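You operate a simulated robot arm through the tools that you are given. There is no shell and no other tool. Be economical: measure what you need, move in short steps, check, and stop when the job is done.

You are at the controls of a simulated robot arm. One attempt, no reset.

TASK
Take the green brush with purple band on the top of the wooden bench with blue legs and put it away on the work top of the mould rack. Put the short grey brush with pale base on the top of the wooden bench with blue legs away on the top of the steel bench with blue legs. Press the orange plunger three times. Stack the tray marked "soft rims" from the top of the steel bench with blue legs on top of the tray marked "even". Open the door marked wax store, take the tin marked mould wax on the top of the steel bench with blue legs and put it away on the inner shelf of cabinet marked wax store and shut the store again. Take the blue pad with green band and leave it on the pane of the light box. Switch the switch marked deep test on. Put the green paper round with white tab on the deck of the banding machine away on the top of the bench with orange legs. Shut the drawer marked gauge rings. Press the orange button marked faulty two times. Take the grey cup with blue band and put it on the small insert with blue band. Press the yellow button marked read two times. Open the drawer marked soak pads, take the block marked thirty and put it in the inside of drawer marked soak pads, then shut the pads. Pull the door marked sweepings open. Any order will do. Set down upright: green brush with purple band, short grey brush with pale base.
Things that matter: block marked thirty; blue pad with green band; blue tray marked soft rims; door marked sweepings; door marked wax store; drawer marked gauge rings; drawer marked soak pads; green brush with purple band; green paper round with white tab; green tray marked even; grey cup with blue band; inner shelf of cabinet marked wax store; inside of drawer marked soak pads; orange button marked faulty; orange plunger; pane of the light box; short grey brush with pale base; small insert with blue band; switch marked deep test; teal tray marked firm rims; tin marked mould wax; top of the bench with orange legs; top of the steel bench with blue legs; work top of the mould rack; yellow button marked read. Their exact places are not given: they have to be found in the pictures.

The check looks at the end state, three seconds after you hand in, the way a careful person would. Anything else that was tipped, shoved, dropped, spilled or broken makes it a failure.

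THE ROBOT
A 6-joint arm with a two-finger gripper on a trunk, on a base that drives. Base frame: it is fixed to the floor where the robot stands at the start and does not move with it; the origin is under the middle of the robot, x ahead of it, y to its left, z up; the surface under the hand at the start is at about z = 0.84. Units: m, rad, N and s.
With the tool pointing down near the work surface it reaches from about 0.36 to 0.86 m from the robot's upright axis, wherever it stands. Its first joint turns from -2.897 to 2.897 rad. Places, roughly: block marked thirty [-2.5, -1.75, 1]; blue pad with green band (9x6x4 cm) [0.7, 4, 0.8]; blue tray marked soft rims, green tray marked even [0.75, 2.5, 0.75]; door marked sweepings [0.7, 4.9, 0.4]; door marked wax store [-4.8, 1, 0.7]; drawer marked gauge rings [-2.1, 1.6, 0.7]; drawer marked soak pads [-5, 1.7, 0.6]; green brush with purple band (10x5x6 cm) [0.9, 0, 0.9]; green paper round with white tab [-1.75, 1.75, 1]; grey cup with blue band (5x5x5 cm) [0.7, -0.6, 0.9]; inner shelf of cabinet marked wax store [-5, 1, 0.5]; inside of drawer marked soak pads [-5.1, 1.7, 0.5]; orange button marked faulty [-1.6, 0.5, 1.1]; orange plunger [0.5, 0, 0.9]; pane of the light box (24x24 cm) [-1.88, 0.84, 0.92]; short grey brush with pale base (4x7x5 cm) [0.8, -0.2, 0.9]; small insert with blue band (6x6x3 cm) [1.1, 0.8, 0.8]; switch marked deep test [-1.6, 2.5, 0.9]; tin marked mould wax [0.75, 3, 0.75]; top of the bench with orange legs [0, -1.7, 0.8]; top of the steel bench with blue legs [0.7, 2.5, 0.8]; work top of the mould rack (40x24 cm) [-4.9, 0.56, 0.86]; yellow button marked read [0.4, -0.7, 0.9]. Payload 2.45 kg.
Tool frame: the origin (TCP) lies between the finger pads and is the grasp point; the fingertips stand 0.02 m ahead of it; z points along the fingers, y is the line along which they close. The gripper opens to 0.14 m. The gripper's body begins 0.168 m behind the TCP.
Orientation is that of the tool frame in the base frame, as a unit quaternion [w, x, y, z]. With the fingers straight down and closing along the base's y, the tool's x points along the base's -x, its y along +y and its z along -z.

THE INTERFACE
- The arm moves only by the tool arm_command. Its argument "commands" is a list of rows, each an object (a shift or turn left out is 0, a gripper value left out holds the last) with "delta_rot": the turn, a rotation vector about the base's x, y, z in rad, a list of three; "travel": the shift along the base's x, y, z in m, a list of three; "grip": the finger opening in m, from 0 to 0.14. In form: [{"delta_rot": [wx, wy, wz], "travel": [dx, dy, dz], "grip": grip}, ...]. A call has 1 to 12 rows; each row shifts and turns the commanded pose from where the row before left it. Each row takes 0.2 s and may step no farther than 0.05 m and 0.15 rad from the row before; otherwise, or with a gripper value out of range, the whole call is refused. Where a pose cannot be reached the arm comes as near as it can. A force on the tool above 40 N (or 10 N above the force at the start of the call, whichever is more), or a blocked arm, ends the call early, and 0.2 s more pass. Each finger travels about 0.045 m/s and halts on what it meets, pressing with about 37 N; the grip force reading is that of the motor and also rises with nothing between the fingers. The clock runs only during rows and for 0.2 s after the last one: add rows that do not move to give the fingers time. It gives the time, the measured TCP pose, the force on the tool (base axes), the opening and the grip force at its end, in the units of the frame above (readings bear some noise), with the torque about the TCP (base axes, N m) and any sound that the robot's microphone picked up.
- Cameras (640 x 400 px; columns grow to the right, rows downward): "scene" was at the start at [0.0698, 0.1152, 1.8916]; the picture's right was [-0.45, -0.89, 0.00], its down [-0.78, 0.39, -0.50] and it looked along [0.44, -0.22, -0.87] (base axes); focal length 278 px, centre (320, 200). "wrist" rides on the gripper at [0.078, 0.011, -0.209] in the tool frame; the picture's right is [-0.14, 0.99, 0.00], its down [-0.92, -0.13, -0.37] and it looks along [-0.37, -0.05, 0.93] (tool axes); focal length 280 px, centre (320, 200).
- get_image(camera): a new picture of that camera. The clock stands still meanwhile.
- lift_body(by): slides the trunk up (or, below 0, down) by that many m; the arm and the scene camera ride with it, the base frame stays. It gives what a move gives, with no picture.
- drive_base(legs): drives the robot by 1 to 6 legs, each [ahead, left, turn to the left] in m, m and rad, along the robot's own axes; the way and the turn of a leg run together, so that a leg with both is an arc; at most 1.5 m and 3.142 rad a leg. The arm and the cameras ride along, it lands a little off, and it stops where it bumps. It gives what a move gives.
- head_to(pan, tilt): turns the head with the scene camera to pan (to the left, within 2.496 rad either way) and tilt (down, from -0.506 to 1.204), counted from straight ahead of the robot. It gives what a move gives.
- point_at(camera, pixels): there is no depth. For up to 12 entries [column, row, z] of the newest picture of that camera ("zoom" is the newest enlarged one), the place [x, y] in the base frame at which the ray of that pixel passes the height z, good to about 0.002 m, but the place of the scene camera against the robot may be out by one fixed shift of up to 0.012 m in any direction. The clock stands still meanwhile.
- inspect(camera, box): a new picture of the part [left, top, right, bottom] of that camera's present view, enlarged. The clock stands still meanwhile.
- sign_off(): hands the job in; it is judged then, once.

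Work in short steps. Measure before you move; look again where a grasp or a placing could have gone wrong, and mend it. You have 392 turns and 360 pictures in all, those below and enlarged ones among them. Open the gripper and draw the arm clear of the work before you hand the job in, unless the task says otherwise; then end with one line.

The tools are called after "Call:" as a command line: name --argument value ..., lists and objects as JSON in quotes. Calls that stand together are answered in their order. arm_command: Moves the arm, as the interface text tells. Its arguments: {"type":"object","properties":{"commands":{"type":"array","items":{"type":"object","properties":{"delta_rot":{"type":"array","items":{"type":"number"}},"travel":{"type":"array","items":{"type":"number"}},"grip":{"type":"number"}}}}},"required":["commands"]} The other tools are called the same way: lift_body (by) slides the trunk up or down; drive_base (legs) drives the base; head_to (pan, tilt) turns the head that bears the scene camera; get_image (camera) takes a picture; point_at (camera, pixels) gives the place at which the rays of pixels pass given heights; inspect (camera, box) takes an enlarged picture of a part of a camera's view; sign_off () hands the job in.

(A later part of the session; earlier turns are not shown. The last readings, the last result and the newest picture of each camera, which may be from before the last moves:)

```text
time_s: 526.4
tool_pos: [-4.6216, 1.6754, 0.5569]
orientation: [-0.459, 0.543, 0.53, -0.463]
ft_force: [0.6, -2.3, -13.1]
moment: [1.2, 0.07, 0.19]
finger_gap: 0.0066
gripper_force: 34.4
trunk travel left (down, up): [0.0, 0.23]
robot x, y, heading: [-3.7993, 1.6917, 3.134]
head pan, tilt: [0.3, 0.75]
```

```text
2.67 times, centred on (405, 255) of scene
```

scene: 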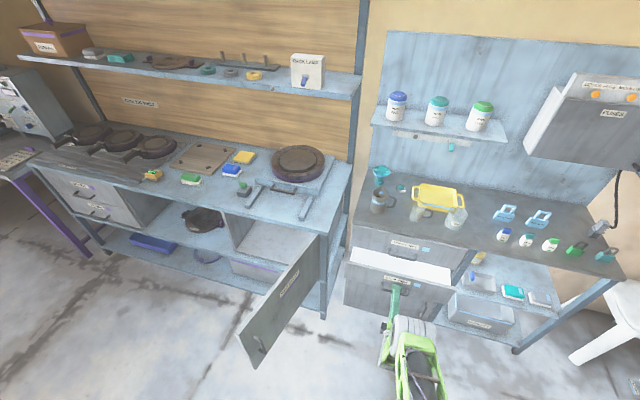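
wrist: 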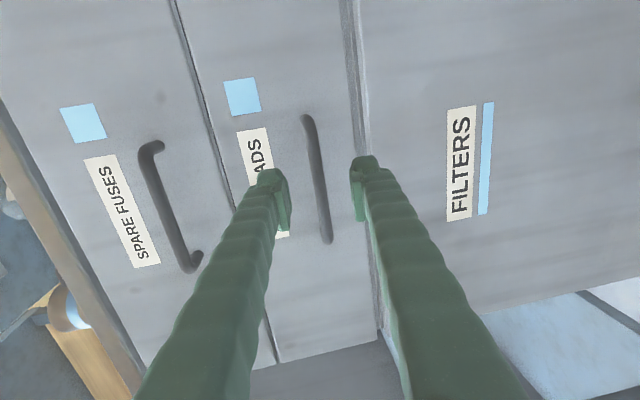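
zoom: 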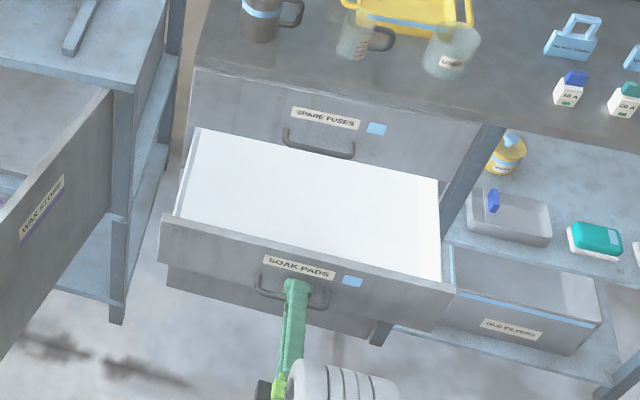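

Drawer open ~23 cm and empty. Release, back away, and bring the tool back to pointing down.

Call:
arm_command --commands '[{"grip": 0.06}, {}, {}]'

Call:
drive_base --legs '[[-0.25, 0, 0]]'

Call:
lift_body --by 0.2

Call:
arm_command --commands '[{"travel": [0, 0, 0.05]}, {"travel": [0, 0, 0.05]}, {"travel": [0, 0, 0.05]}, {"travel": [0, 0, 0.05]}, {"delta_rot": [-0.15, 0, 0]}, {"delta_rot": [-0.15, 0, 0]}, {"delta_rot": [-0.15, 0, 0]}, {"delta_rot": [-0.15, 0, 0]}, {"delta_rot": [-0.15, 0, 0]}, {"delta_rot": [-0.15, 0, 0]}]'

```text
time_s: 527.2
tool_pos: [-4.6201, 1.6763, 0.5589]
orientation: [-0.458, 0.544, 0.53, -0.462]
ft_force: [0.0, 0.7, -0.3]
moment: [-0.01, 0.03, 0.0]
finger_gap: 0.0603
gripper_force: 0.1
trunk travel left (down, up): [0.0, 0.23]
robot x, y, heading: [-3.7987, 1.69, 3.133]
head pan, tilt: [0.3, 0.75]
```

```text
time_s: 529.0
tool_pos: [-4.3666, 1.6742, 0.5576]
orientation: [-0.458, 0.543, 0.53, -0.463]
ft_force: [-0.2, 0.3, 0.1]
moment: [-0.01, 0.04, 0.01]
finger_gap: 0.0602
gripper_force: 0.1
trunk travel left (down, up): [0.0, 0.23]
robot x, y, heading: [-3.5434, 1.688, 3.13]
head pan, tilt: [0.3, 0.75]
```

```text
time_s: 531.2
tool_pos: [-4.3667, 1.6757, 0.7582]
orientation: [-0.458, 0.544, 0.53, -0.462]
ft_force: [-0.9, 0.6, -0.3]
moment: [-0.02, 0.02, -0.01]
finger_gap: 0.0599
gripper_force: 0.0
trunk travel left (down, up): [-0.2, 0.03]
robot x, y, heading: [-3.543, 1.6853, 3.132]
head pan, tilt: [0.3, 0.75]
```

```text
time_s: 533.4
tool_pos: [-4.3664, 1.6743, 0.9581]
orientation: [-0.175, 0.689, 0.275, -0.647]
ft_force: [-0.3, 0.2, -0.3]
moment: [0.0, -0.01, -0.03]
finger_gap: 0.0601
gripper_force: 0.1
trunk travel left (down, up): [-0.2, 0.03]
robot x, y, heading: [-3.5464, 1.6875, 3.13]
head pan, tilt: [0.3, 0.75]
```

Call:
arm_command --commands '[{"delta_rot": [-0.15, 0, 0]}, {"delta_rot": [-0.15, 0, 0]}, {"delta_rot": [-0.15, 0, 0]}, {"delta_rot": [-0.15, 0, 0]}, {"delta_rot": [-0.07, 0, 0]}, {"delta_rot": [0, -0.15, 0], "travel": [0.01, 0, 0.03]}, {"delta_rot": [0, -0.15, 0], "travel": [0.02, 0, 0.03]}, {"delta_rot": [0, -0.15, 0], "travel": [0.03, 0, 0.03]}, {"delta_rot": [0, -0.15, 0], "travel": [0.03, 0, 0.03]}, {"delta_rot": [0, -0.15, 0], "travel": [0.03, 0, 0.02]}, {"delta_rot": [0, -0.15, 0], "travel": [0.03, 0, 0.01]}]'

Call:
arm_command --commands '[{"delta_rot": [0, -0.15, 0], "travel": [0.03, 0, 0.0]}, {"delta_rot": [0, -0.15, 0], "travel": [0.03, 0, 0]}, {"delta_rot": [0, -0.15, 0], "travel": [0.03, 0, 0]}, {"delta_rot": [0, -0.07, 0], "travel": [0.03, 0, 0]}, {}]'

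```text
time_s: 535.8
tool_pos: [-4.2167, 1.674, 1.1086]
orientation: [0.074, 0.943, 0.016, -0.323]
ft_force: [-0.1, -0.2, -0.5]
moment: [0.01, 0.03, -0.02]
finger_gap: 0.0601
gripper_force: 0.1
trunk travel left (down, up): [-0.2, 0.03]
robot x, y, heading: [-3.5439, 1.685, 3.133]
head pan, tilt: [0.3, 0.75]
```

```text
time_s: 537.0
tool_pos: [-4.0962, 1.6744, 1.1074]
orientation: [0.075, 0.995, -0.003, -0.07]
ft_force: [0.1, 0.3, 0.0]
moment: [0.01, 0.0, -0.03]
finger_gap: 0.0602
gripper_force: 0.0
trunk travel left (down, up): [-0.2, 0.03]
robot x, y, heading: [-3.5439, 1.6875, 3.132]
head pan, tilt: [0.3, 0.75]
```

Level the tool, then turn left and drive south toward the block marked thirty on the green shelf.

Call:
arm_command --commands '[{"delta_rot": [0.075, -0.07, 0]}, {"delta_rot": [0.075, -0.07, 0]}, {}]'

Call:
drive_base --legs '[[0, 0, 1.58], [1.3, 0.5, 0], [1.2, 0.5, 0]]'

Call:
head_to --pan 0.0 --tilt 0.65

Call:
get_image --camera "scene"

```text
time_s: 537.8
tool_pos: [-4.0956, 1.6748, 1.1079]
orientation: [0.057, 0.997, -0.003, -0.054]
ft_force: [0.6, 0.2, 0.2]
moment: [0.01, 0.01, 0.0]
finger_gap: 0.0602
gripper_force: 0.1
out of reach, approached as far as the arm can: row 1, 2
trunk travel left (down, up): [-0.2, 0.03]
robot x, y, heading: [-3.5418, 1.6839, 3.133]
head pan, tilt: [0.3, 0.75]
```

```text
time_s: 554.6
tool_pos: [-2.5853, -1.371, 1.1076]
orientation: [0.078, 0.711, 0.699, 0.002]
ft_force: [0.4, 0.0, -0.3]
moment: [0.01, 0.01, 0.01]
finger_gap: 0.0602
gripper_force: 0.0
trunk travel left (down, up): [-0.2, 0.03]
robot x, y, heading: [-2.5895, -0.8168, -1.59]
head pan, tilt: [0.3, 0.75]
```

```text
time_s: 555.4
tool_pos: [-2.5859, -1.3709, 1.1079]
orientation: [0.077, 0.711, 0.699, 0.003]
ft_force: [-0.7, 0.6, -0.1]
moment: [0.02, 0.03, 0.0]
finger_gap: 0.0604
gripper_force: 0.1
trunk travel left (down, up): [-0.2, 0.03]
robot x, y, heading: [-2.5878, -0.8218, -1.593]
head pan, tilt: [0.0, 0.649]
```

```text
172 pictures are left
```

scene: 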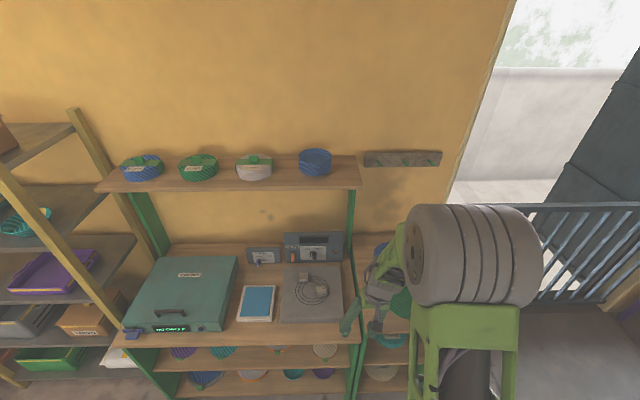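

Call:
inspect --camera "scene" --box '[220, 220, 400, 350]'

Call:
point_at --camera "scene" --pixels '[[262, 258, 0.9], [310, 290, 0.87], [310, 250, 1.0], [225, 340, 0.85], [360, 340, 0.85], [180, 270, 0.95]]'

```text
3.08 times, centred on (310, 285) of scene
```

zoom: 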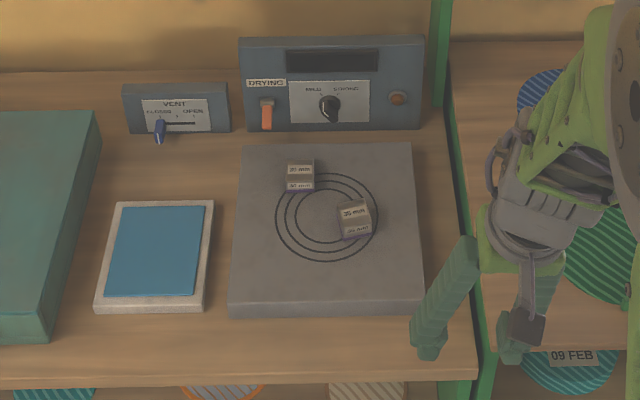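

```text
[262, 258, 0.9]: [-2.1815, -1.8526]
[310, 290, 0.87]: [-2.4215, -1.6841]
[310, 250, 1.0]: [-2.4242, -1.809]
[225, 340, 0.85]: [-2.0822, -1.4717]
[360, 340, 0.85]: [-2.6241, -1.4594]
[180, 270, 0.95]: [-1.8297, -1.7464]
```

Two small blocks stand on the drying plate. Enlarge to read them.

Call:
inspect --camera "scene" --box '[295, 260, 340, 300]'

```text
10.00 times, centred on (318, 280) of scene
```

zoom: 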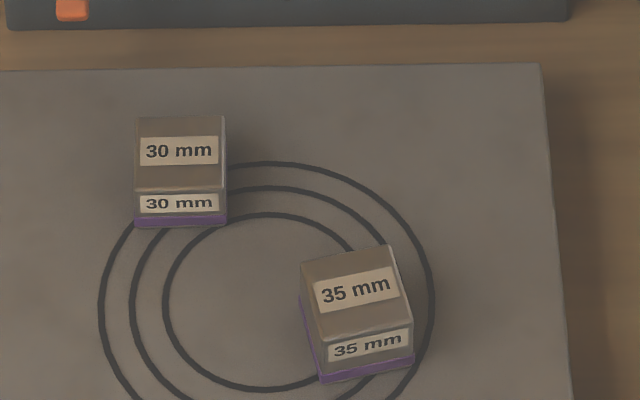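

The left one reads 30 mm. Locate it, and level the tool while extending above it.

Call:
point_at --camera "zoom" --pixels '[[180, 153, 0.93], [180, 153, 0.95], [180, 225, 0.9], [355, 290, 0.93]]'

Call:
arm_command --commands '[{"delta_rot": [0.05, 0.056, 0], "travel": [0.03, -0.03, 0.0], "grip": 0.08}, {"delta_rot": [0.05, 0.056, 0], "travel": [0.03, -0.03, 0.0]}, {"travel": [0.03, -0.03, 0.0]}, {"travel": [0.02, -0.03, 0.0]}, {"travel": [0.02, -0.03, 0.0]}, {}]'

Call:
get_image --camera "wrist"

```text
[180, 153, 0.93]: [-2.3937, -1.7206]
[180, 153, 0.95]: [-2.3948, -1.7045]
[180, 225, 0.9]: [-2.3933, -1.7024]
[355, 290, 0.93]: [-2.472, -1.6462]
```

```text
time_s: 556.8
tool_pos: [-2.4924, -1.4631, 1.0833]
orientation: [0.087, 0.708, 0.7, 0.018]
ft_force: [0.4, 0.5, 1.6]
moment: [0.0, 0.05, -0.03]
finger_gap: 0.0799
gripper_force: 0.0
out of reach, approached as far as the arm can: row 1, 2, 3, 4, 5
trunk travel left (down, up): [-0.2, 0.03]
robot x, y, heading: [-2.5909, -0.8187, -1.589]
head pan, tilt: [0.0, 0.649]
```

```text
169 pictures are left
```

wrist: 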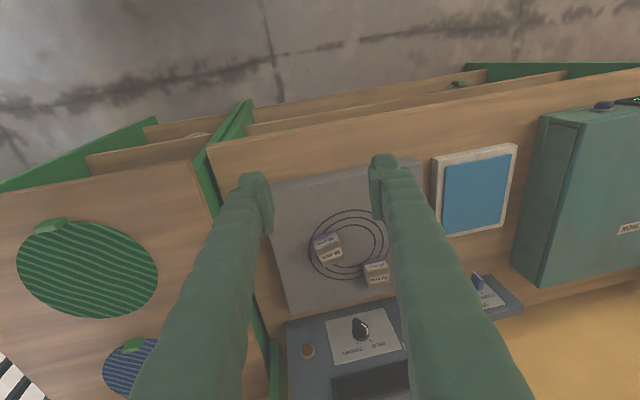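

The wrist reports a limit. Test whether yawing relieves it.

Call:
arm_command --commands '[{"delta_rot": [0, 0, 0.15]}, {"delta_rot": [0, 0, 0.15]}, {"delta_rot": [0.05, 0.07, 0]}, {"delta_rot": [0.05, 0.07, 0]}, {}]'

```text
time_s: 558.0
tool_pos: [-2.4946, -1.4567, 1.0742]
orientation: [0.077, 0.598, 0.798, 0.024]
ft_force: [0.3, -0.1, -0.3]
moment: [0.04, -0.01, -0.01]
finger_gap: 0.08
gripper_force: 0.1
out of reach, approached as far as the arm can: row 1, 2, 3, 4
trunk travel left (down, up): [-0.2, 0.03]
robot x, y, heading: [-2.5911, -0.8195, -1.591]
head pan, tilt: [0.0, 0.649]
```

Call:
arm_command --commands '[{"delta_rot": [-0.15, 0, 0]}, {"delta_rot": [-0.15, 0, 0]}, {"delta_rot": [-0.15, 0, 0]}, {}]'

Call:
inspect --camera "scene" --box '[320, 190, 560, 400]'

```text
time_s: 559.0
tool_pos: [-2.4773, -1.4516, 1.0758]
orientation: [0.195, 0.571, 0.792, -0.092]
ft_force: [0.3, 0.1, 0.4]
moment: [0.02, -0.01, 0.0]
finger_gap: 0.0799
gripper_force: 0.0
out of reach, approached as far as the arm can: row 3
trunk travel left (down, up): [-0.2, 0.03]
robot x, y, heading: [-2.5883, -0.821, -1.585]
head pan, tilt: [0.0, 0.649]
```

```text
1.90 times, centred on (440, 295) of scene
```

zoom: 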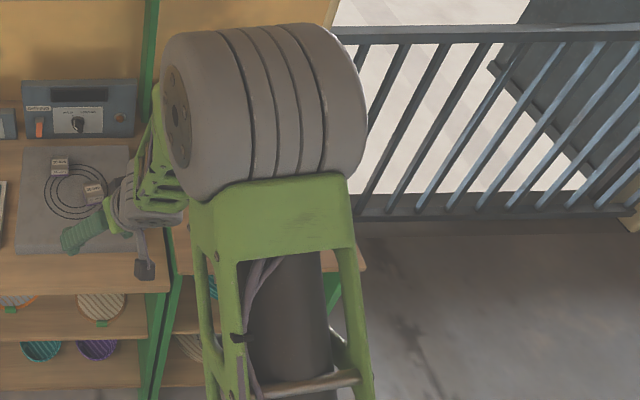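

Test yaw in the opposite direction.

Call:
arm_command --commands '[{"delta_rot": [0.15, 0, 0]}, {"delta_rot": [0.15, 0, 0]}, {"delta_rot": [0.15, 0, 0]}, {"delta_rot": [0, 0, -0.15]}, {"delta_rot": [0, 0, -0.15]}, {"delta_rot": [0, 0, -0.15]}, {"delta_rot": [0, 0, -0.15]}, {"delta_rot": [0, 0, -0.15]}, {"delta_rot": [0, 0, -0.15]}, {"delta_rot": [0, 0, -0.15]}, {"delta_rot": [0, 0, -0.15]}, {}]'

```text
time_s: 561.6
tool_pos: [-2.5338, -1.5036, 1.0892]
orientation: [0.189, 0.88, 0.422, -0.11]
ft_force: [-0.6, 0.3, -0.2]
moment: [-0.02, -0.1, 0.05]
finger_gap: 0.0798
gripper_force: 0.0
out of reach, approached as far as the arm can: row 2, 6, 7, 8, 9
trunk travel left (down, up): [-0.2, 0.03]
robot x, y, heading: [-2.5874, -0.8234, -1.594]
head pan, tilt: [0.0, 0.649]
```

Reachable now. Level the tool in this yaw.

Call:
arm_command --commands '[{"delta_rot": [0.14, -0.011, 0]}, {"delta_rot": [0.14, -0.011, 0]}, {"delta_rot": [0.14, -0.011, 0]}, {}]'

```text
time_s: 562.6
tool_pos: [-2.5411, -1.5056, 1.0904]
orientation: [0.028, 0.901, 0.432, -0.032]
ft_force: [0.1, 0.1, 0.0]
moment: [-0.03, 0.03, 0.02]
finger_gap: 0.08
gripper_force: 0.1
out of reach, approached as far as the arm can: row 1
trunk travel left (down, up): [-0.2, 0.03]
robot x, y, heading: [-2.5863, -0.8191, -1.593]
head pan, tilt: [0.0, 0.649]
```

Call:
arm_command --commands '[{"delta_rot": [0.078, -0.033, 0]}, {"delta_rot": [0, 0, 0.1]}, {"delta_rot": [0, 0, 0.1]}, {"delta_rot": [0, 0, 0.1]}, {}]'

```text
time_s: 563.8
tool_pos: [-2.542, -1.5059, 1.0888]
orientation: [0.0, 0.827, 0.562, 0.0]
ft_force: [-0.3, -1.1, 0.0]
moment: [0.0, -0.01, -0.03]
finger_gap: 0.0802
gripper_force: 0.1
trunk travel left (down, up): [-0.2, 0.03]
robot x, y, heading: [-2.5901, -0.8187, -1.596]
head pan, tilt: [0.0, 0.649]
```

Level and reachable. Continue yawing back to the nominal.

Call:
arm_command --commands '[{"delta_rot": [0, 0, 0.12]}, {"delta_rot": [0, 0, 0.12]}, {"delta_rot": [0, 0, 0.12]}, {}]'

Call:
get_image --camera "wrist"

```text
time_s: 564.8
tool_pos: [-2.5415, -1.5054, 1.0882]
orientation: [0.0, 0.713, 0.701, 0.0]
ft_force: [0.1, -0.2, 0.2]
moment: [-0.02, -0.02, 0.01]
finger_gap: 0.0799
gripper_force: 0.0
trunk travel left (down, up): [-0.2, 0.03]
robot x, y, heading: [-2.589, -0.8212, -1.593]
head pan, tilt: [0.0, 0.649]
```

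```text
167 pictures are left
```

wrist: 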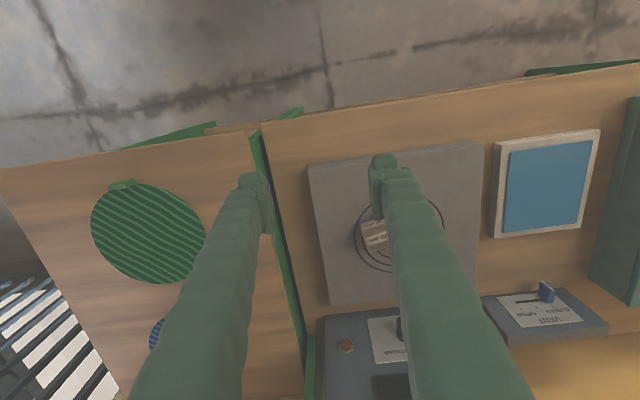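

Restored. Check the upper shelf's front edge before reaching in, and shift toward the 30 mm block.

Call:
point_at --camera "scene" --pixels '[[230, 190, 1.2], [230, 190, 1.3], [350, 188, 1.3], [350, 240, 0.9], [130, 192, 1.3]]'

Call:
arm_command --commands '[{"travel": [0.04, -0.02, 0]}, {"travel": [0.04, -0.03, 0]}, {"travel": [0.04, -0.03, 0]}, {"travel": [0.02, -0.03, 0]}, {}]'

Call:
get_image --camera "wrist"

Call:
get_image --camera "scene"

```text
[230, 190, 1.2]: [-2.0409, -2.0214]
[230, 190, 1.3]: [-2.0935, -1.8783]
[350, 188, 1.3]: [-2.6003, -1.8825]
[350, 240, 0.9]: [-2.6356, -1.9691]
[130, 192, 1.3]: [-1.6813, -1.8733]
```

```text
time_s: 566.0
tool_pos: [-2.4018, -1.6149, 1.0892]
orientation: [0.0, 0.713, 0.701, 0.0]
ft_force: [1.1, 0.0, -0.2]
moment: [0.02, 0.03, -0.05]
finger_gap: 0.08
gripper_force: 0.0
trunk travel left (down, up): [-0.2, 0.03]
robot x, y, heading: [-2.5877, -0.8197, -1.59]
head pan, tilt: [0.0, 0.649]
```

```text
166 pictures are left
```

wrist: 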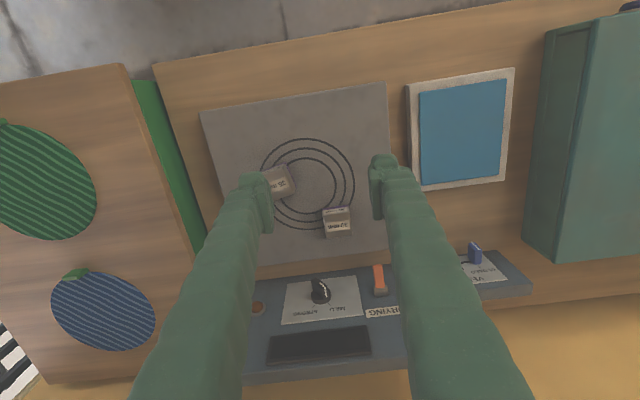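

```text
165 pictures are left
```

scene: 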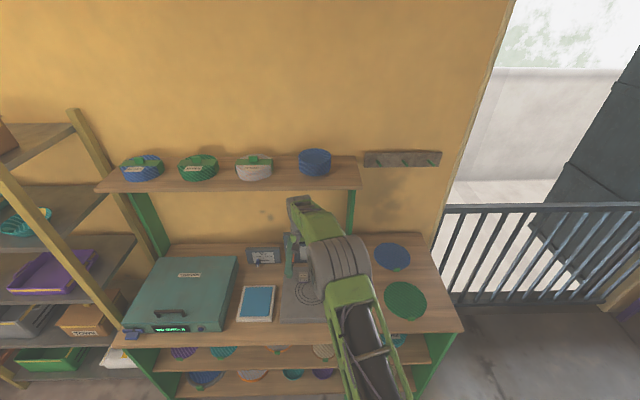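

Call:
inspect --camera "wrist" --box '[290, 170, 390, 260]'

Call:
point_at --camera "wrist" --pixels '[[337, 226, 0.93], [337, 226, 0.91], [277, 184, 0.93], [323, 226, 0.93], [351, 224, 0.93]]'

```text
4.44 times, centred on (340, 215) of wrist
```

zoom: 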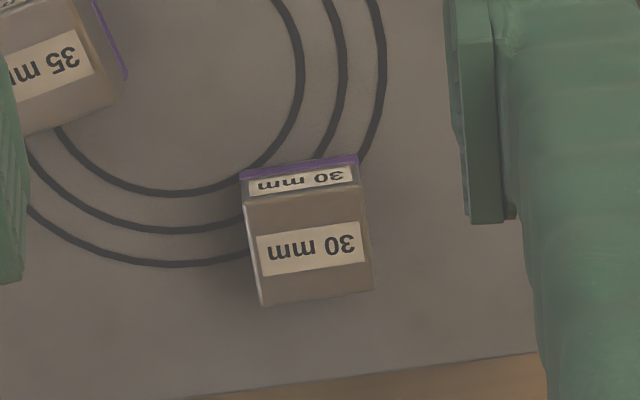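

```text
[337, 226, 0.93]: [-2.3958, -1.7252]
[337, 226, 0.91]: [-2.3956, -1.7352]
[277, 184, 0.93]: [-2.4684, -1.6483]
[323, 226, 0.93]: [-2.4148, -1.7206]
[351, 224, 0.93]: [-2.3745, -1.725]
```

30 mm block centre ≈ (-2.396, -1.723). Move over and descend with opening 0.065.

Call:
arm_command --commands '[{"travel": [0.003, -0.045, 0], "grip": 0.065}, {"travel": [0.003, -0.045, 0]}, {"travel": [0, -0.018, -0.04]}, {"travel": [0, 0, -0.05]}, {"travel": [0, 0, -0.05]}, {}]'

Call:
get_image --camera "wrist"

```text
time_s: 567.4
tool_pos: [-2.4044, -1.6616, 0.9523]
orientation: [0.001, 0.713, 0.701, 0.001]
ft_force: [-0.4, 0.5, 0.0]
moment: [-0.01, 0.0, -0.04]
finger_gap: 0.0648
gripper_force: 0.0
out of reach, approached as far as the arm can: row 2, 3, 4, 5
trunk travel left (down, up): [-0.2, 0.03]
robot x, y, heading: [-2.5903, -0.815, -1.598]
head pan, tilt: [0.0, 0.649]
```

```text
163 pictures are left
```

wrist: 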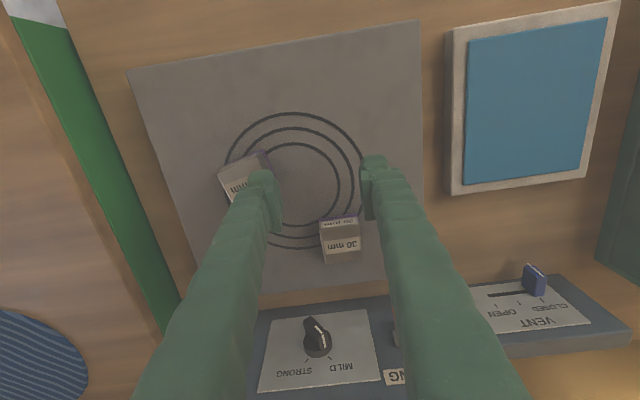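

At reach limit and near the 35 mm block; raise first, then drive forward 0.12 and re-aim.

Call:
arm_command --commands '[{"travel": [0, 0.03, 0.04]}, {"travel": [0, 0.04, 0.03]}, {"travel": [0, 0.04, 0]}, {}]'

Call:
drive_base --legs '[[0.13, 0.1, 0]]'

Call:
get_image --camera "wrist"

```text
time_s: 568.4
tool_pos: [-2.3878, -1.6596, 0.9932]
orientation: [-0.003, 0.713, 0.701, 0.001]
ft_force: [-0.1, -0.4, -0.2]
moment: [-0.01, 0.0, -0.01]
finger_gap: 0.0652
gripper_force: 0.0
out of reach, approached as far as the arm can: row 1, 2, 3
trunk travel left (down, up): [-0.2, 0.03]
robot x, y, heading: [-2.5865, -0.8189, -1.595]
head pan, tilt: [0.0, 0.649]
```

```text
time_s: 570.0
tool_pos: [-2.2894, -1.7923, 0.9918]
orientation: [-0.002, 0.714, 0.701, 0.001]
ft_force: [0.7, -0.4, -0.1]
moment: [0.07, 0.06, -0.01]
finger_gap: 0.0652
gripper_force: 0.1
trunk travel left (down, up): [-0.2, 0.03]
robot x, y, heading: [-2.4933, -0.9459, -1.592]
head pan, tilt: [0.0, 0.649]
```

```text
162 pictures are left
```

wrist: 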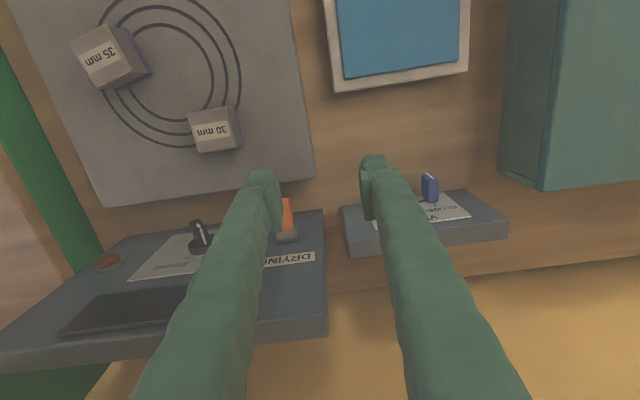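

The arm is stretched straight again. Drive back 0.35 to free space, then flex it with a down-and-inward command.

Call:
drive_base --legs '[[-0.38, 0, 0]]'

Call:
arm_command --commands '[{"travel": [0, 0.03, -0.035]}, {"travel": [0, 0.03, -0.03]}, {"travel": [0, 0.04, 0]}, {}]'

```text
time_s: 572.4
tool_pos: [-2.2829, -1.413, 0.993]
orientation: [-0.002, 0.713, 0.701, 0.0]
ft_force: [0.2, -0.4, -0.1]
moment: [-0.05, -0.05, 0.01]
finger_gap: 0.065
gripper_force: 0.1
trunk travel left (down, up): [-0.2, 0.03]
robot x, y, heading: [-2.4873, -0.5723, -1.593]
head pan, tilt: [0.0, 0.649]
```

```text
time_s: 573.4
tool_pos: [-2.2641, -1.3955, 0.9155]
orientation: [-0.004, 0.713, 0.701, 0.002]
ft_force: [-0.7, 0.0, 0.3]
moment: [0.0, 0.01, 0.02]
finger_gap: 0.0649
gripper_force: 0.1
out of reach, approached as far as the arm can: row 1, 2, 3
trunk travel left (down, up): [-0.2, 0.03]
robot x, y, heading: [-2.4825, -0.5724, -1.6]
head pan, tilt: [0.0, 0.649]
```

Call:
arm_command --commands '[{"travel": [0, 0, 0.04], "delta_rot": [-0.1, 0, 0]}, {"travel": [0, 0, 0.04], "delta_rot": [-0.1, 0, 0]}, {"travel": [0, 0.02, 0.03]}, {"travel": [0, 0.03, -0.035], "delta_rot": [0.1, 0, 0]}, {"travel": [0, 0.03, -0.035], "delta_rot": [0.1, 0, 0]}, {"travel": [0, 0.03, -0.03]}, {}]'

```text
time_s: 575.0
tool_pos: [-2.2484, -1.3445, 0.8776]
orientation: [-0.022, 0.714, 0.7, 0.02]
ft_force: [1.5, 0.5, 0.0]
moment: [0.03, -0.01, -0.02]
finger_gap: 0.0649
gripper_force: 0.0
out of reach, approached as far as the arm can: row 1, 2, 3, 5
trunk travel left (down, up): [-0.2, 0.03]
robot x, y, heading: [-2.4862, -0.5713, -1.596]
head pan, tilt: [0.0, 0.649]
```

Freed. Draw inward and up, and level.

Call:
arm_command --commands '[{"travel": [0, 0.045, 0]}, {"travel": [-0.02, 0.04, 0.01]}, {"travel": [-0.03, 0.03, 0.02]}, {"travel": [-0.03, 0.02, 0.03]}, {"travel": [-0.03, 0, 0.035]}, {"travel": [-0.03, 0, 0.035]}, {"travel": [0, 0, 0.04]}, {}]'

```text
time_s: 576.8
tool_pos: [-2.3888, -1.211, 1.0459]
orientation: [-0.022, 0.713, 0.701, 0.02]
ft_force: [-0.8, 0.1, -0.1]
moment: [0.01, -0.01, 0.0]
finger_gap: 0.0648
gripper_force: 0.0
trunk travel left (down, up): [-0.2, 0.03]
robot x, y, heading: [-2.4842, -0.5726, -1.599]
head pan, tilt: [0.0, 0.649]
```

Call:
arm_command --commands '[{"delta_rot": [-0.059, 0, 0], "travel": [0, 0, 0.03]}, {}]'

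Call:
drive_base --legs '[[0.42, 0.0, 0]]'

Call:
get_image --camera "wrist"

```text
time_s: 577.4
tool_pos: [-2.3877, -1.2113, 1.0766]
orientation: [-0.003, 0.714, 0.7, -0.001]
ft_force: [1.2, 0.4, -0.4]
moment: [0.03, 0.0, 0.02]
finger_gap: 0.0647
gripper_force: 0.1
trunk travel left (down, up): [-0.2, 0.03]
robot x, y, heading: [-2.4873, -0.5734, -1.597]
head pan, tilt: [0.0, 0.649]
```

```text
time_s: 580.0
tool_pos: [-2.3941, -1.6305, 1.076]
orientation: [-0.001, 0.712, 0.703, 0.0]
ft_force: [0.2, -0.9, 0.1]
moment: [0.05, -0.02, 0.01]
finger_gap: 0.065
gripper_force: 0.0
trunk travel left (down, up): [-0.2, 0.03]
robot x, y, heading: [-2.4953, -0.9899, -1.59]
head pan, tilt: [0.0, 0.649]
```

```text
161 pictures are left
```

wrist: 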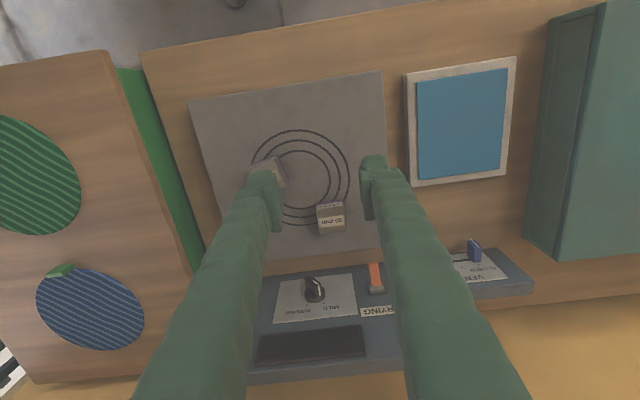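

All intact. Move over the block and descend in view.

Call:
arm_command --commands '[{"travel": [-0.001, -0.046, 0]}, {"travel": [-0.001, -0.046, 0]}, {"travel": [0, 0, -0.05]}, {"travel": [0, 0, -0.05]}, {}]'

Call:
get_image --camera "wrist"

```text
time_s: 581.2
tool_pos: [-2.3966, -1.7226, 0.9792]
orientation: [0.0, 0.712, 0.702, 0.0]
ft_force: [-0.5, -0.4, -0.1]
moment: [-0.02, 0.0, 0.0]
finger_gap: 0.0651
gripper_force: 0.0
trunk travel left (down, up): [-0.2, 0.03]
robot x, y, heading: [-2.4923, -0.9951, -1.594]
head pan, tilt: [0.0, 0.649]
```

```text
160 pictures are left
```

wrist: 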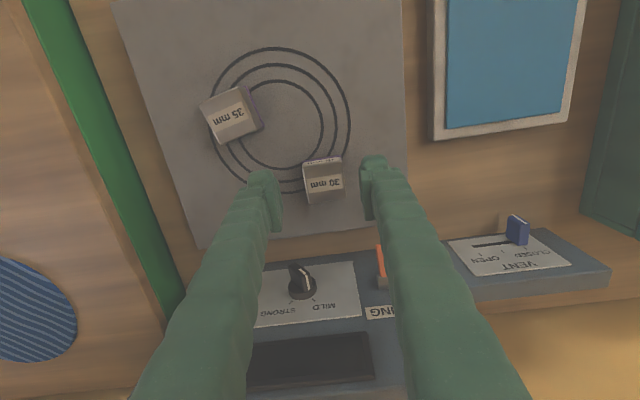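

Nearly centred; shift 7 mm forward and descend to z ≈ 0.918.

Call:
arm_command --commands '[{"travel": [0.002, -0.007, -0.03]}, {"travel": [0, 0, -0.02]}, {"travel": [0, 0, -0.008]}, {"travel": [0, 0, -0.004]}, {}]'

Call:
inspect --camera "wrist" --box '[240, 110, 400, 240]'

```text
time_s: 582.4
tool_pos: [-2.3942, -1.729, 0.9157]
orientation: [-0.001, 0.712, 0.702, -0.001]
ft_force: [-0.8, 0.1, -0.2]
moment: [-0.02, 0.02, 0.01]
finger_gap: 0.0649
gripper_force: 0.0
trunk travel left (down, up): [-0.2, 0.03]
robot x, y, heading: [-2.4946, -0.9927, -1.594]
head pan, tilt: [0.0, 0.649]
```

```text
3.08 times, centred on (320, 175) of wrist
```

zoom: 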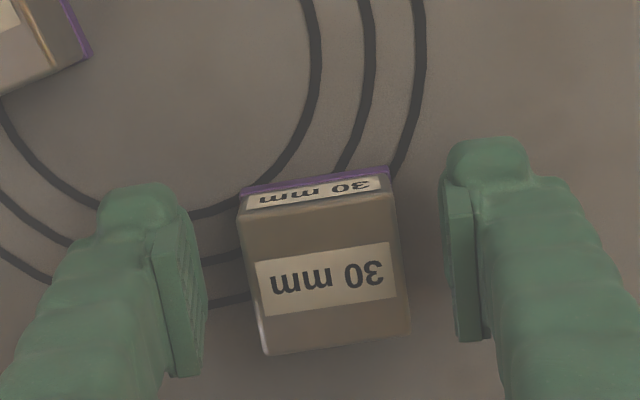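

Good alignment. Close and lift.

Call:
arm_command --commands '[{"grip": 0.025}, {}, {}, {}]'

Call:
arm_command --commands '[{"travel": [0, 0, 0.03]}, {"travel": [0, 0, 0.05]}, {"travel": [0, 0.03, 0.04]}, {"travel": [0, 0.045, 0.02]}, {"travel": [0, 0.045, 0.02]}, {"travel": [0, 0.045, 0]}, {"travel": [0, 0.045, 0]}]'

Call:
get_image --camera "wrist"

```text
time_s: 583.4
tool_pos: [-2.3939, -1.7284, 0.9154]
orientation: [0.0, 0.712, 0.703, -0.001]
ft_force: [-0.4, -0.5, 0.9]
moment: [0.03, 0.05, 0.01]
finger_gap: 0.0409
gripper_force: 36.8
trunk travel left (down, up): [-0.2, 0.03]
robot x, y, heading: [-2.495, -0.991, -1.591]
head pan, tilt: [0.0, 0.649]
```

```text
time_s: 585.0
tool_pos: [-2.3929, -1.5155, 1.0775]
orientation: [0.0, 0.712, 0.702, -0.002]
ft_force: [0.0, 0.2, -1.9]
moment: [-0.01, -0.03, -0.02]
finger_gap: 0.0407
gripper_force: 37.3
trunk travel left (down, up): [-0.2, 0.03]
robot x, y, heading: [-2.4945, -0.9939, -1.588]
head pan, tilt: [0.0, 0.649]
```

```text
158 pictures are left
```

wrist: 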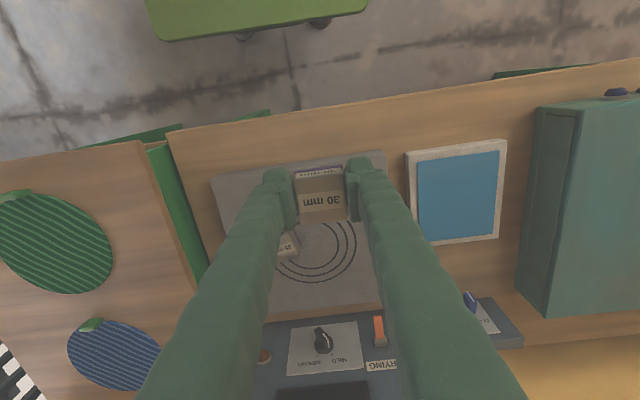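

30 mm block held. Drive to the soak-pads drawer.

Call:
drive_base --legs '[[-0.35, 0, 0], [0, 0, -1.55], [1.1, 0, 0], [0, -1.2, 0], [0, -1.12, 0]]'

Call:
head_to --pan 0.25 --tilt 0.8

Call:
get_image --camera "scene"

Call:
get_image --camera "wrist"

```text
time_s: 616.1
tool_pos: [-4.088, 1.554, 1.0765]
orientation: [-0.001, 1.0, 0.003, 0.0]
ft_force: [-0.5, -0.8, -1.9]
moment: [-0.01, -0.01, 0.03]
finger_gap: 0.0407
gripper_force: 36.7
trunk travel left (down, up): [-0.2, 0.03]
robot x, y, heading: [-3.5654, 1.6648, -3.141]
head pan, tilt: [0.0, 0.649]
```

```text
time_s: 616.9
tool_pos: [-4.0891, 1.5537, 1.0756]
orientation: [-0.001, 1.0, 0.003, 0.0]
ft_force: [0.8, 0.5, -2.2]
moment: [-0.01, -0.03, 0.01]
finger_gap: 0.0404
gripper_force: 36.6
trunk travel left (down, up): [-0.2, 0.03]
robot x, y, heading: [-3.5641, 1.6696, -3.141]
head pan, tilt: [0.25, 0.799]
```

```text
157 pictures are left
```

scene: 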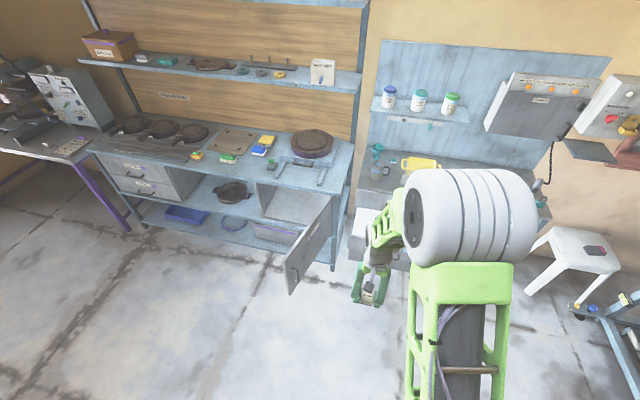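

```text
156 pictures are left
```

wrist: 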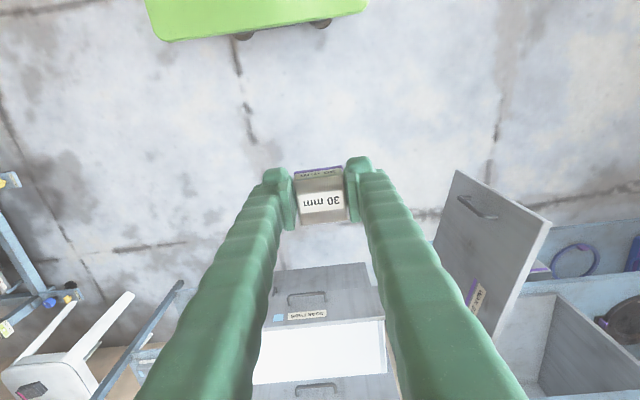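

The open drawer is ahead. Drive forward 0.38, bring the hand over the drawer and look.

Call:
drive_base --legs '[[0.38, 0, 0]]'

Call:
arm_command --commands '[{"travel": [-0.04, 0.03, 0]}, {"travel": [-0.04, 0.03, 0]}, {"travel": [-0.04, 0.03, 0]}, {"travel": [-0.04, 0.03, 0]}, {"travel": [-0.03, 0.01, 0]}, {}]'

Call:
get_image --camera "wrist"

```text
time_s: 619.3
tool_pos: [-4.4666, 1.5485, 1.0753]
orientation: [-0.001, 1.0, 0.006, 0.001]
ft_force: [0.6, -0.6, -1.3]
moment: [0.03, -0.06, 0.02]
finger_gap: 0.0407
gripper_force: 37.1
trunk travel left (down, up): [-0.2, 0.03]
robot x, y, heading: [-3.9423, 1.6659, -3.138]
head pan, tilt: [0.25, 0.799]
```

```text
time_s: 620.7
tool_pos: [-4.6551, 1.6796, 1.0768]
orientation: [0.0, 1.0, 0.006, 0.0]
ft_force: [0.5, 0.9, -2.1]
moment: [-0.01, 0.01, 0.0]
finger_gap: 0.0405
gripper_force: 36.9
trunk travel left (down, up): [-0.2, 0.03]
robot x, y, heading: [-3.9455, 1.6604, -3.137]
head pan, tilt: [0.25, 0.799]
```

```text
155 pictures are left
```

wrist: 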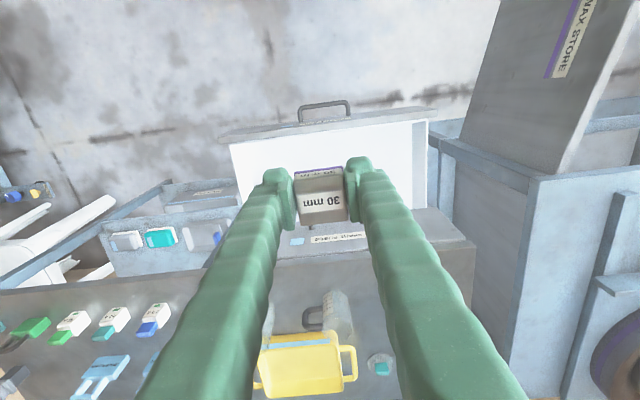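

Call:
point_at --camera "wrist" --pixels '[[325, 128, 0.65], [230, 140, 0.65], [428, 120, 0.65], [325, 240, 0.82], [280, 262, 0.84], [240, 200, 0.6]]'

```text
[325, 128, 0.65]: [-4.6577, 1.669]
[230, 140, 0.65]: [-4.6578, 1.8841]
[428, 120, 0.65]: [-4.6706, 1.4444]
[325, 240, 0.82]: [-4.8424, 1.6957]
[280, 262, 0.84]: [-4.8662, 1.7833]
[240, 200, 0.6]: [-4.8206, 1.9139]
```

Interior spans x ≈ -4.67 to -4.86 at y 1.45–1.88. Centre the hand at (-4.755, 1.67), lower the trunk 0.2 and look again.

Call:
arm_command --commands '[{"travel": [-0.045, -0.005, 0]}, {"travel": [-0.045, -0.004, 0]}, {}]'

Call:
lift_body --by -0.2

Call:
get_image --camera "wrist"

```text
time_s: 621.5
tool_pos: [-4.7443, 1.6698, 1.0765]
orientation: [-0.001, 1.0, 0.005, 0.0]
ft_force: [-0.7, -0.8, -1.7]
moment: [0.0, 0.01, 0.04]
finger_gap: 0.0407
gripper_force: 37.1
trunk travel left (down, up): [-0.2, 0.03]
robot x, y, heading: [-3.9481, 1.6633, -3.134]
head pan, tilt: [0.25, 0.799]
```

```text
time_s: 623.7
tool_pos: [-4.7452, 1.6702, 0.8754]
orientation: [-0.001, 1.0, 0.007, 0.0]
ft_force: [0.7, 0.5, -0.7]
moment: [0.0, 0.0, 0.01]
finger_gap: 0.0405
gripper_force: 37.1
trunk travel left (down, up): [0.0, 0.23]
robot x, y, heading: [-3.9439, 1.6641, -3.134]
head pan, tilt: [0.25, 0.799]
```

```text
154 pictures are left
```

wrist: 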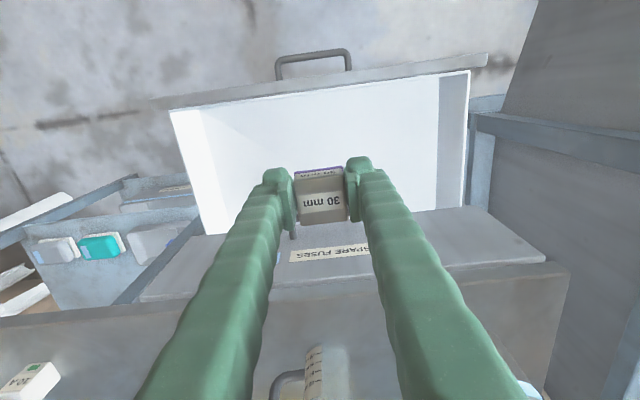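

Give the arm more slack: pull the hand back 0.1 and drive forward 0.1, then descend.

Call:
arm_command --commands '[{"travel": [0.05, 0, 0]}, {"travel": [0.05, 0, 0]}]'

Call:
drive_base --legs '[[0.1, 0, 0]]'

Call:
arm_command --commands '[{"travel": [0, 0, -0.05]}, {"travel": [0, 0, -0.05]}, {"travel": [0, 0, -0.05]}, {"travel": [0, 0, -0.04]}, {}]'

Call:
get_image --camera "wrist"

```text
time_s: 624.3
tool_pos: [-4.6444, 1.6693, 0.8781]
orientation: [0.0, 1.0, 0.006, -0.001]
ft_force: [0.2, 0.6, -0.4]
moment: [-0.01, 0.01, 0.01]
finger_gap: 0.0407
gripper_force: 37.3
trunk travel left (down, up): [0.0, 0.23]
robot x, y, heading: [-3.9457, 1.6609, -3.135]
head pan, tilt: [0.25, 0.799]
```

```text
time_s: 625.4
tool_pos: [-4.7466, 1.6689, 0.8767]
orientation: [-0.001, 1.0, 0.006, 0.0]
ft_force: [-0.2, -0.4, -3.0]
moment: [0.0, -0.05, -0.03]
finger_gap: 0.0408
gripper_force: 37.1
trunk travel left (down, up): [0.0, 0.23]
robot x, y, heading: [-4.0438, 1.6657, -3.137]
head pan, tilt: [0.25, 0.799]
```

```text
time_s: 626.6
tool_pos: [-4.7473, 1.6663, 0.6854]
orientation: [-0.001, 1.0, 0.007, -0.001]
ft_force: [0.0, 0.3, -1.7]
moment: [0.0, 0.01, 0.01]
finger_gap: 0.0404
gripper_force: 36.8
trunk travel left (down, up): [0.0, 0.23]
robot x, y, heading: [-4.0435, 1.6652, -3.134]
head pan, tilt: [0.25, 0.799]
```

```text
153 pictures are left
```

wrist: 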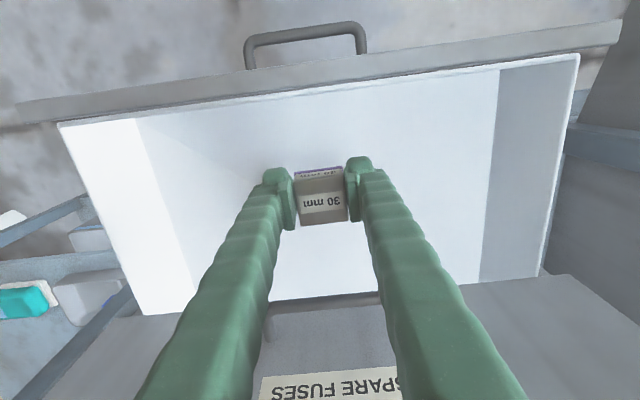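

Over the drawer interior. Descend in steps to the drawer floor.

Call:
arm_command --commands '[{"travel": [0, 0, -0.04]}, {"travel": [0, 0, -0.03]}, {"travel": [0, 0, -0.02]}, {"travel": [0, 0, -0.01]}, {"travel": [0, 0, -0.008]}, {"travel": [0, 0, -0.006]}, {"travel": [0, 0, -0.006]}, {"travel": [0, 0, -0.006]}]'

```text
time_s: 628.4
tool_pos: [-4.7474, 1.6682, 0.5629]
orientation: [-0.001, 1.0, 0.007, -0.002]
ft_force: [-0.1, -0.2, 23.4]
moment: [-0.04, 0.05, -0.02]
finger_gap: 0.041
gripper_force: 37.3
trunk travel left (down, up): [0.0, 0.23]
robot x, y, heading: [-4.0463, 1.6628, -3.13]
head pan, tilt: [0.25, 0.799]
```

Contact (23 N). Release and rise out of the drawer.

Call:
arm_command --commands '[{"grip": 0.065}, {}, {}, {"travel": [0, 0, 0.04]}, {"travel": [0, 0, 0.05]}, {"travel": [0, 0, 0.05]}, {"travel": [0, 0, 0.05]}, {}]'

Call:
get_image --camera "wrist"

```text
time_s: 630.2
tool_pos: [-4.7448, 1.6687, 0.7526]
orientation: [-0.001, 1.0, 0.006, 0.0]
ft_force: [-0.1, -0.1, 0.6]
moment: [-0.02, 0.03, 0.01]
finger_gap: 0.0648
gripper_force: 0.1
trunk travel left (down, up): [0.0, 0.23]
robot x, y, heading: [-4.0418, 1.6616, -3.135]
head pan, tilt: [0.25, 0.799]
```

```text
152 pictures are left
```

wrist: 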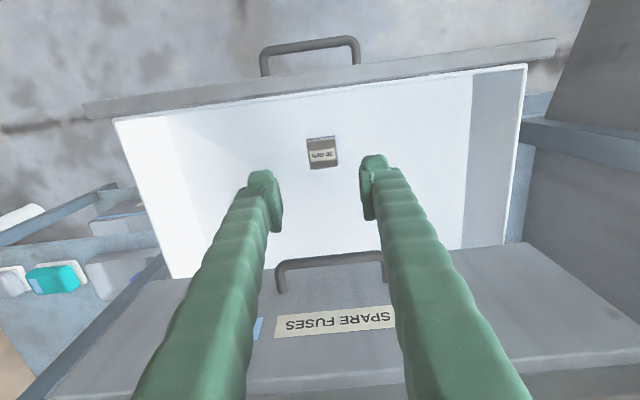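

The block is in the drawer. Raise, back off, close the fingers and tilt the tool forward to push the drawer shut.

Call:
arm_command --commands '[{"travel": [0, 0, 0.05], "grip": 0.0}, {"travel": [0, 0, 0.05]}, {"travel": [0, 0, 0.04]}]'

Call:
drive_base --legs '[[-0.32, 0, 0]]'

Call:
arm_command --commands '[{"delta_rot": [0, 0.15, 0], "travel": [0, 0, -0.03]}, {"delta_rot": [0, 0.15, 0], "travel": [0, 0, -0.03]}, {"delta_rot": [0, 0.15, 0], "travel": [0, 0, -0.03]}, {"delta_rot": [0, 0.15, 0], "travel": [0, 0, -0.04]}, {"delta_rot": [0, 0.15, 0], "travel": [0, 0, -0.04]}, {"delta_rot": [0, 0.15, 0], "travel": [0, 0, -0.04]}, {"travel": [0, 0, -0.04]}, {}]'

Call:
get_image --camera "wrist"

```text
time_s: 631.0
tool_pos: [-4.7454, 1.6688, 0.8891]
orientation: [-0.001, 1.0, 0.007, 0.001]
ft_force: [0.5, 0.9, -0.2]
moment: [-0.02, -0.02, 0.0]
finger_gap: 0.0
gripper_force: 5.5
trunk travel left (down, up): [0.0, 0.23]
robot x, y, heading: [-4.0453, 1.6606, -3.137]
head pan, tilt: [0.25, 0.799]
```

```text
time_s: 633.2
tool_pos: [-4.4296, 1.6718, 0.8888]
orientation: [-0.001, 1.0, 0.005, 0.0]
ft_force: [0.1, 0.0, -0.1]
moment: [-0.03, 0.03, -0.01]
finger_gap: 0.0001
gripper_force: 29.8
trunk travel left (down, up): [0.0, 0.23]
robot x, y, heading: [-3.7269, 1.6639, -3.14]
head pan, tilt: [0.25, 0.799]
```

```text
time_s: 635.0
tool_pos: [-4.4314, 1.6739, 0.6407]
orientation: [-0.003, 0.901, 0.004, -0.434]
ft_force: [0.4, -0.1, -0.8]
moment: [0.01, -0.01, 0.01]
finger_gap: 0.0003
gripper_force: 29.2
trunk travel left (down, up): [0.0, 0.23]
robot x, y, heading: [-3.7321, 1.6639, -3.139]
head pan, tilt: [0.25, 0.799]
```

```text
151 pictures are left
```

wrist: 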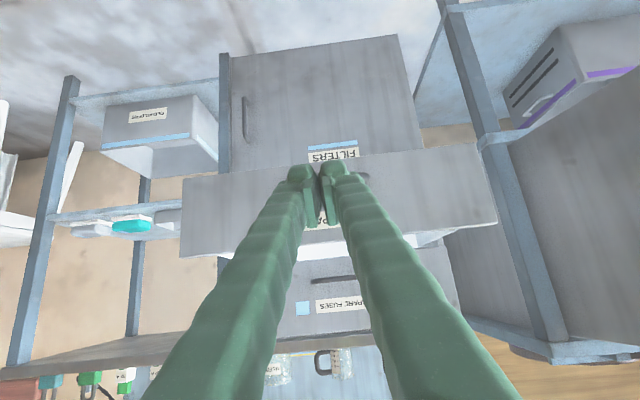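

Push the drawer shut by driving forward with the tips on its front.

Call:
drive_base --legs '[[0.25, 0, 0]]'

Call:
drive_base --legs '[[0.12, 0, 0]]'

Call:
get_image --camera "scene"

```text
time_s: 636.8
tool_pos: [-4.6772, 1.6705, 0.6411]
orientation: [-0.003, 0.9, 0.005, -0.435]
ft_force: [0.3, 0.9, 0.5]
moment: [0.03, -0.01, -0.01]
finger_gap: 0.0
gripper_force: 29.1
trunk travel left (down, up): [0.0, 0.23]
robot x, y, heading: [-3.9724, 1.6599, -3.138]
head pan, tilt: [0.25, 0.799]
```

```text
time_s: 638.0
tool_pos: [-4.7972, 1.6688, 0.6401]
orientation: [-0.002, 0.901, 0.006, -0.434]
ft_force: [0.3, 0.8, 0.6]
moment: [0.02, -0.01, -0.01]
finger_gap: 0.0
gripper_force: 29.4
trunk travel left (down, up): [0.0, 0.23]
robot x, y, heading: [-4.0919, 1.6626, -3.142]
head pan, tilt: [0.25, 0.799]
```

```text
150 pictures are left
```

scene: 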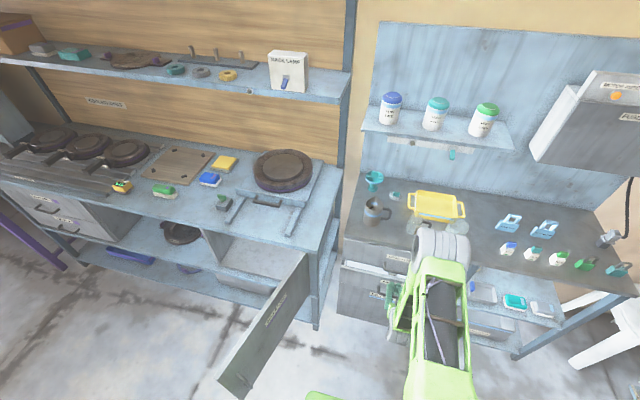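

Nearly shut. Push on with the arm until it stops.

Call:
arm_command --commands '[{"travel": [-0.02, 0, 0]}, {"travel": [-0.015, 0, 0]}, {"travel": [-0.01, 0, 0]}, {"travel": [-0.01, 0, 0]}, {"travel": [-0.008, 0, 0]}, {"travel": [-0.008, 0, 0]}]'

Call:
inspect --camera "scene" --box '[320, 210, 480, 350]'

```text
time_s: 639.3
tool_pos: [-4.8526, 1.6679, 0.636]
orientation: [-0.002, 0.904, 0.006, -0.427]
ft_force: [6.2, -0.5, -0.5]
moment: [0.01, -0.03, -0.07]
finger_gap: 0.0
gripper_force: 29.2
trunk travel left (down, up): [0.0, 0.23]
robot x, y, heading: [-4.0938, 1.6618, -3.137]
head pan, tilt: [0.25, 0.799]
stopped in row 6: the force on the tool passed its limit at 47 N (the readings are from after the stop); the commanded pose is now the measured one
```

```text
2.86 times, centred on (400, 280) of scene
```

zoom: 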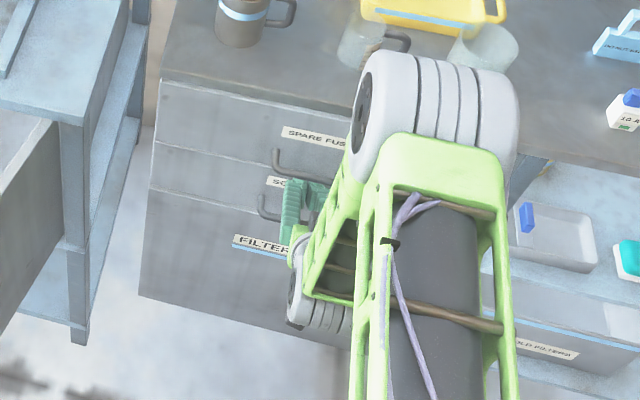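

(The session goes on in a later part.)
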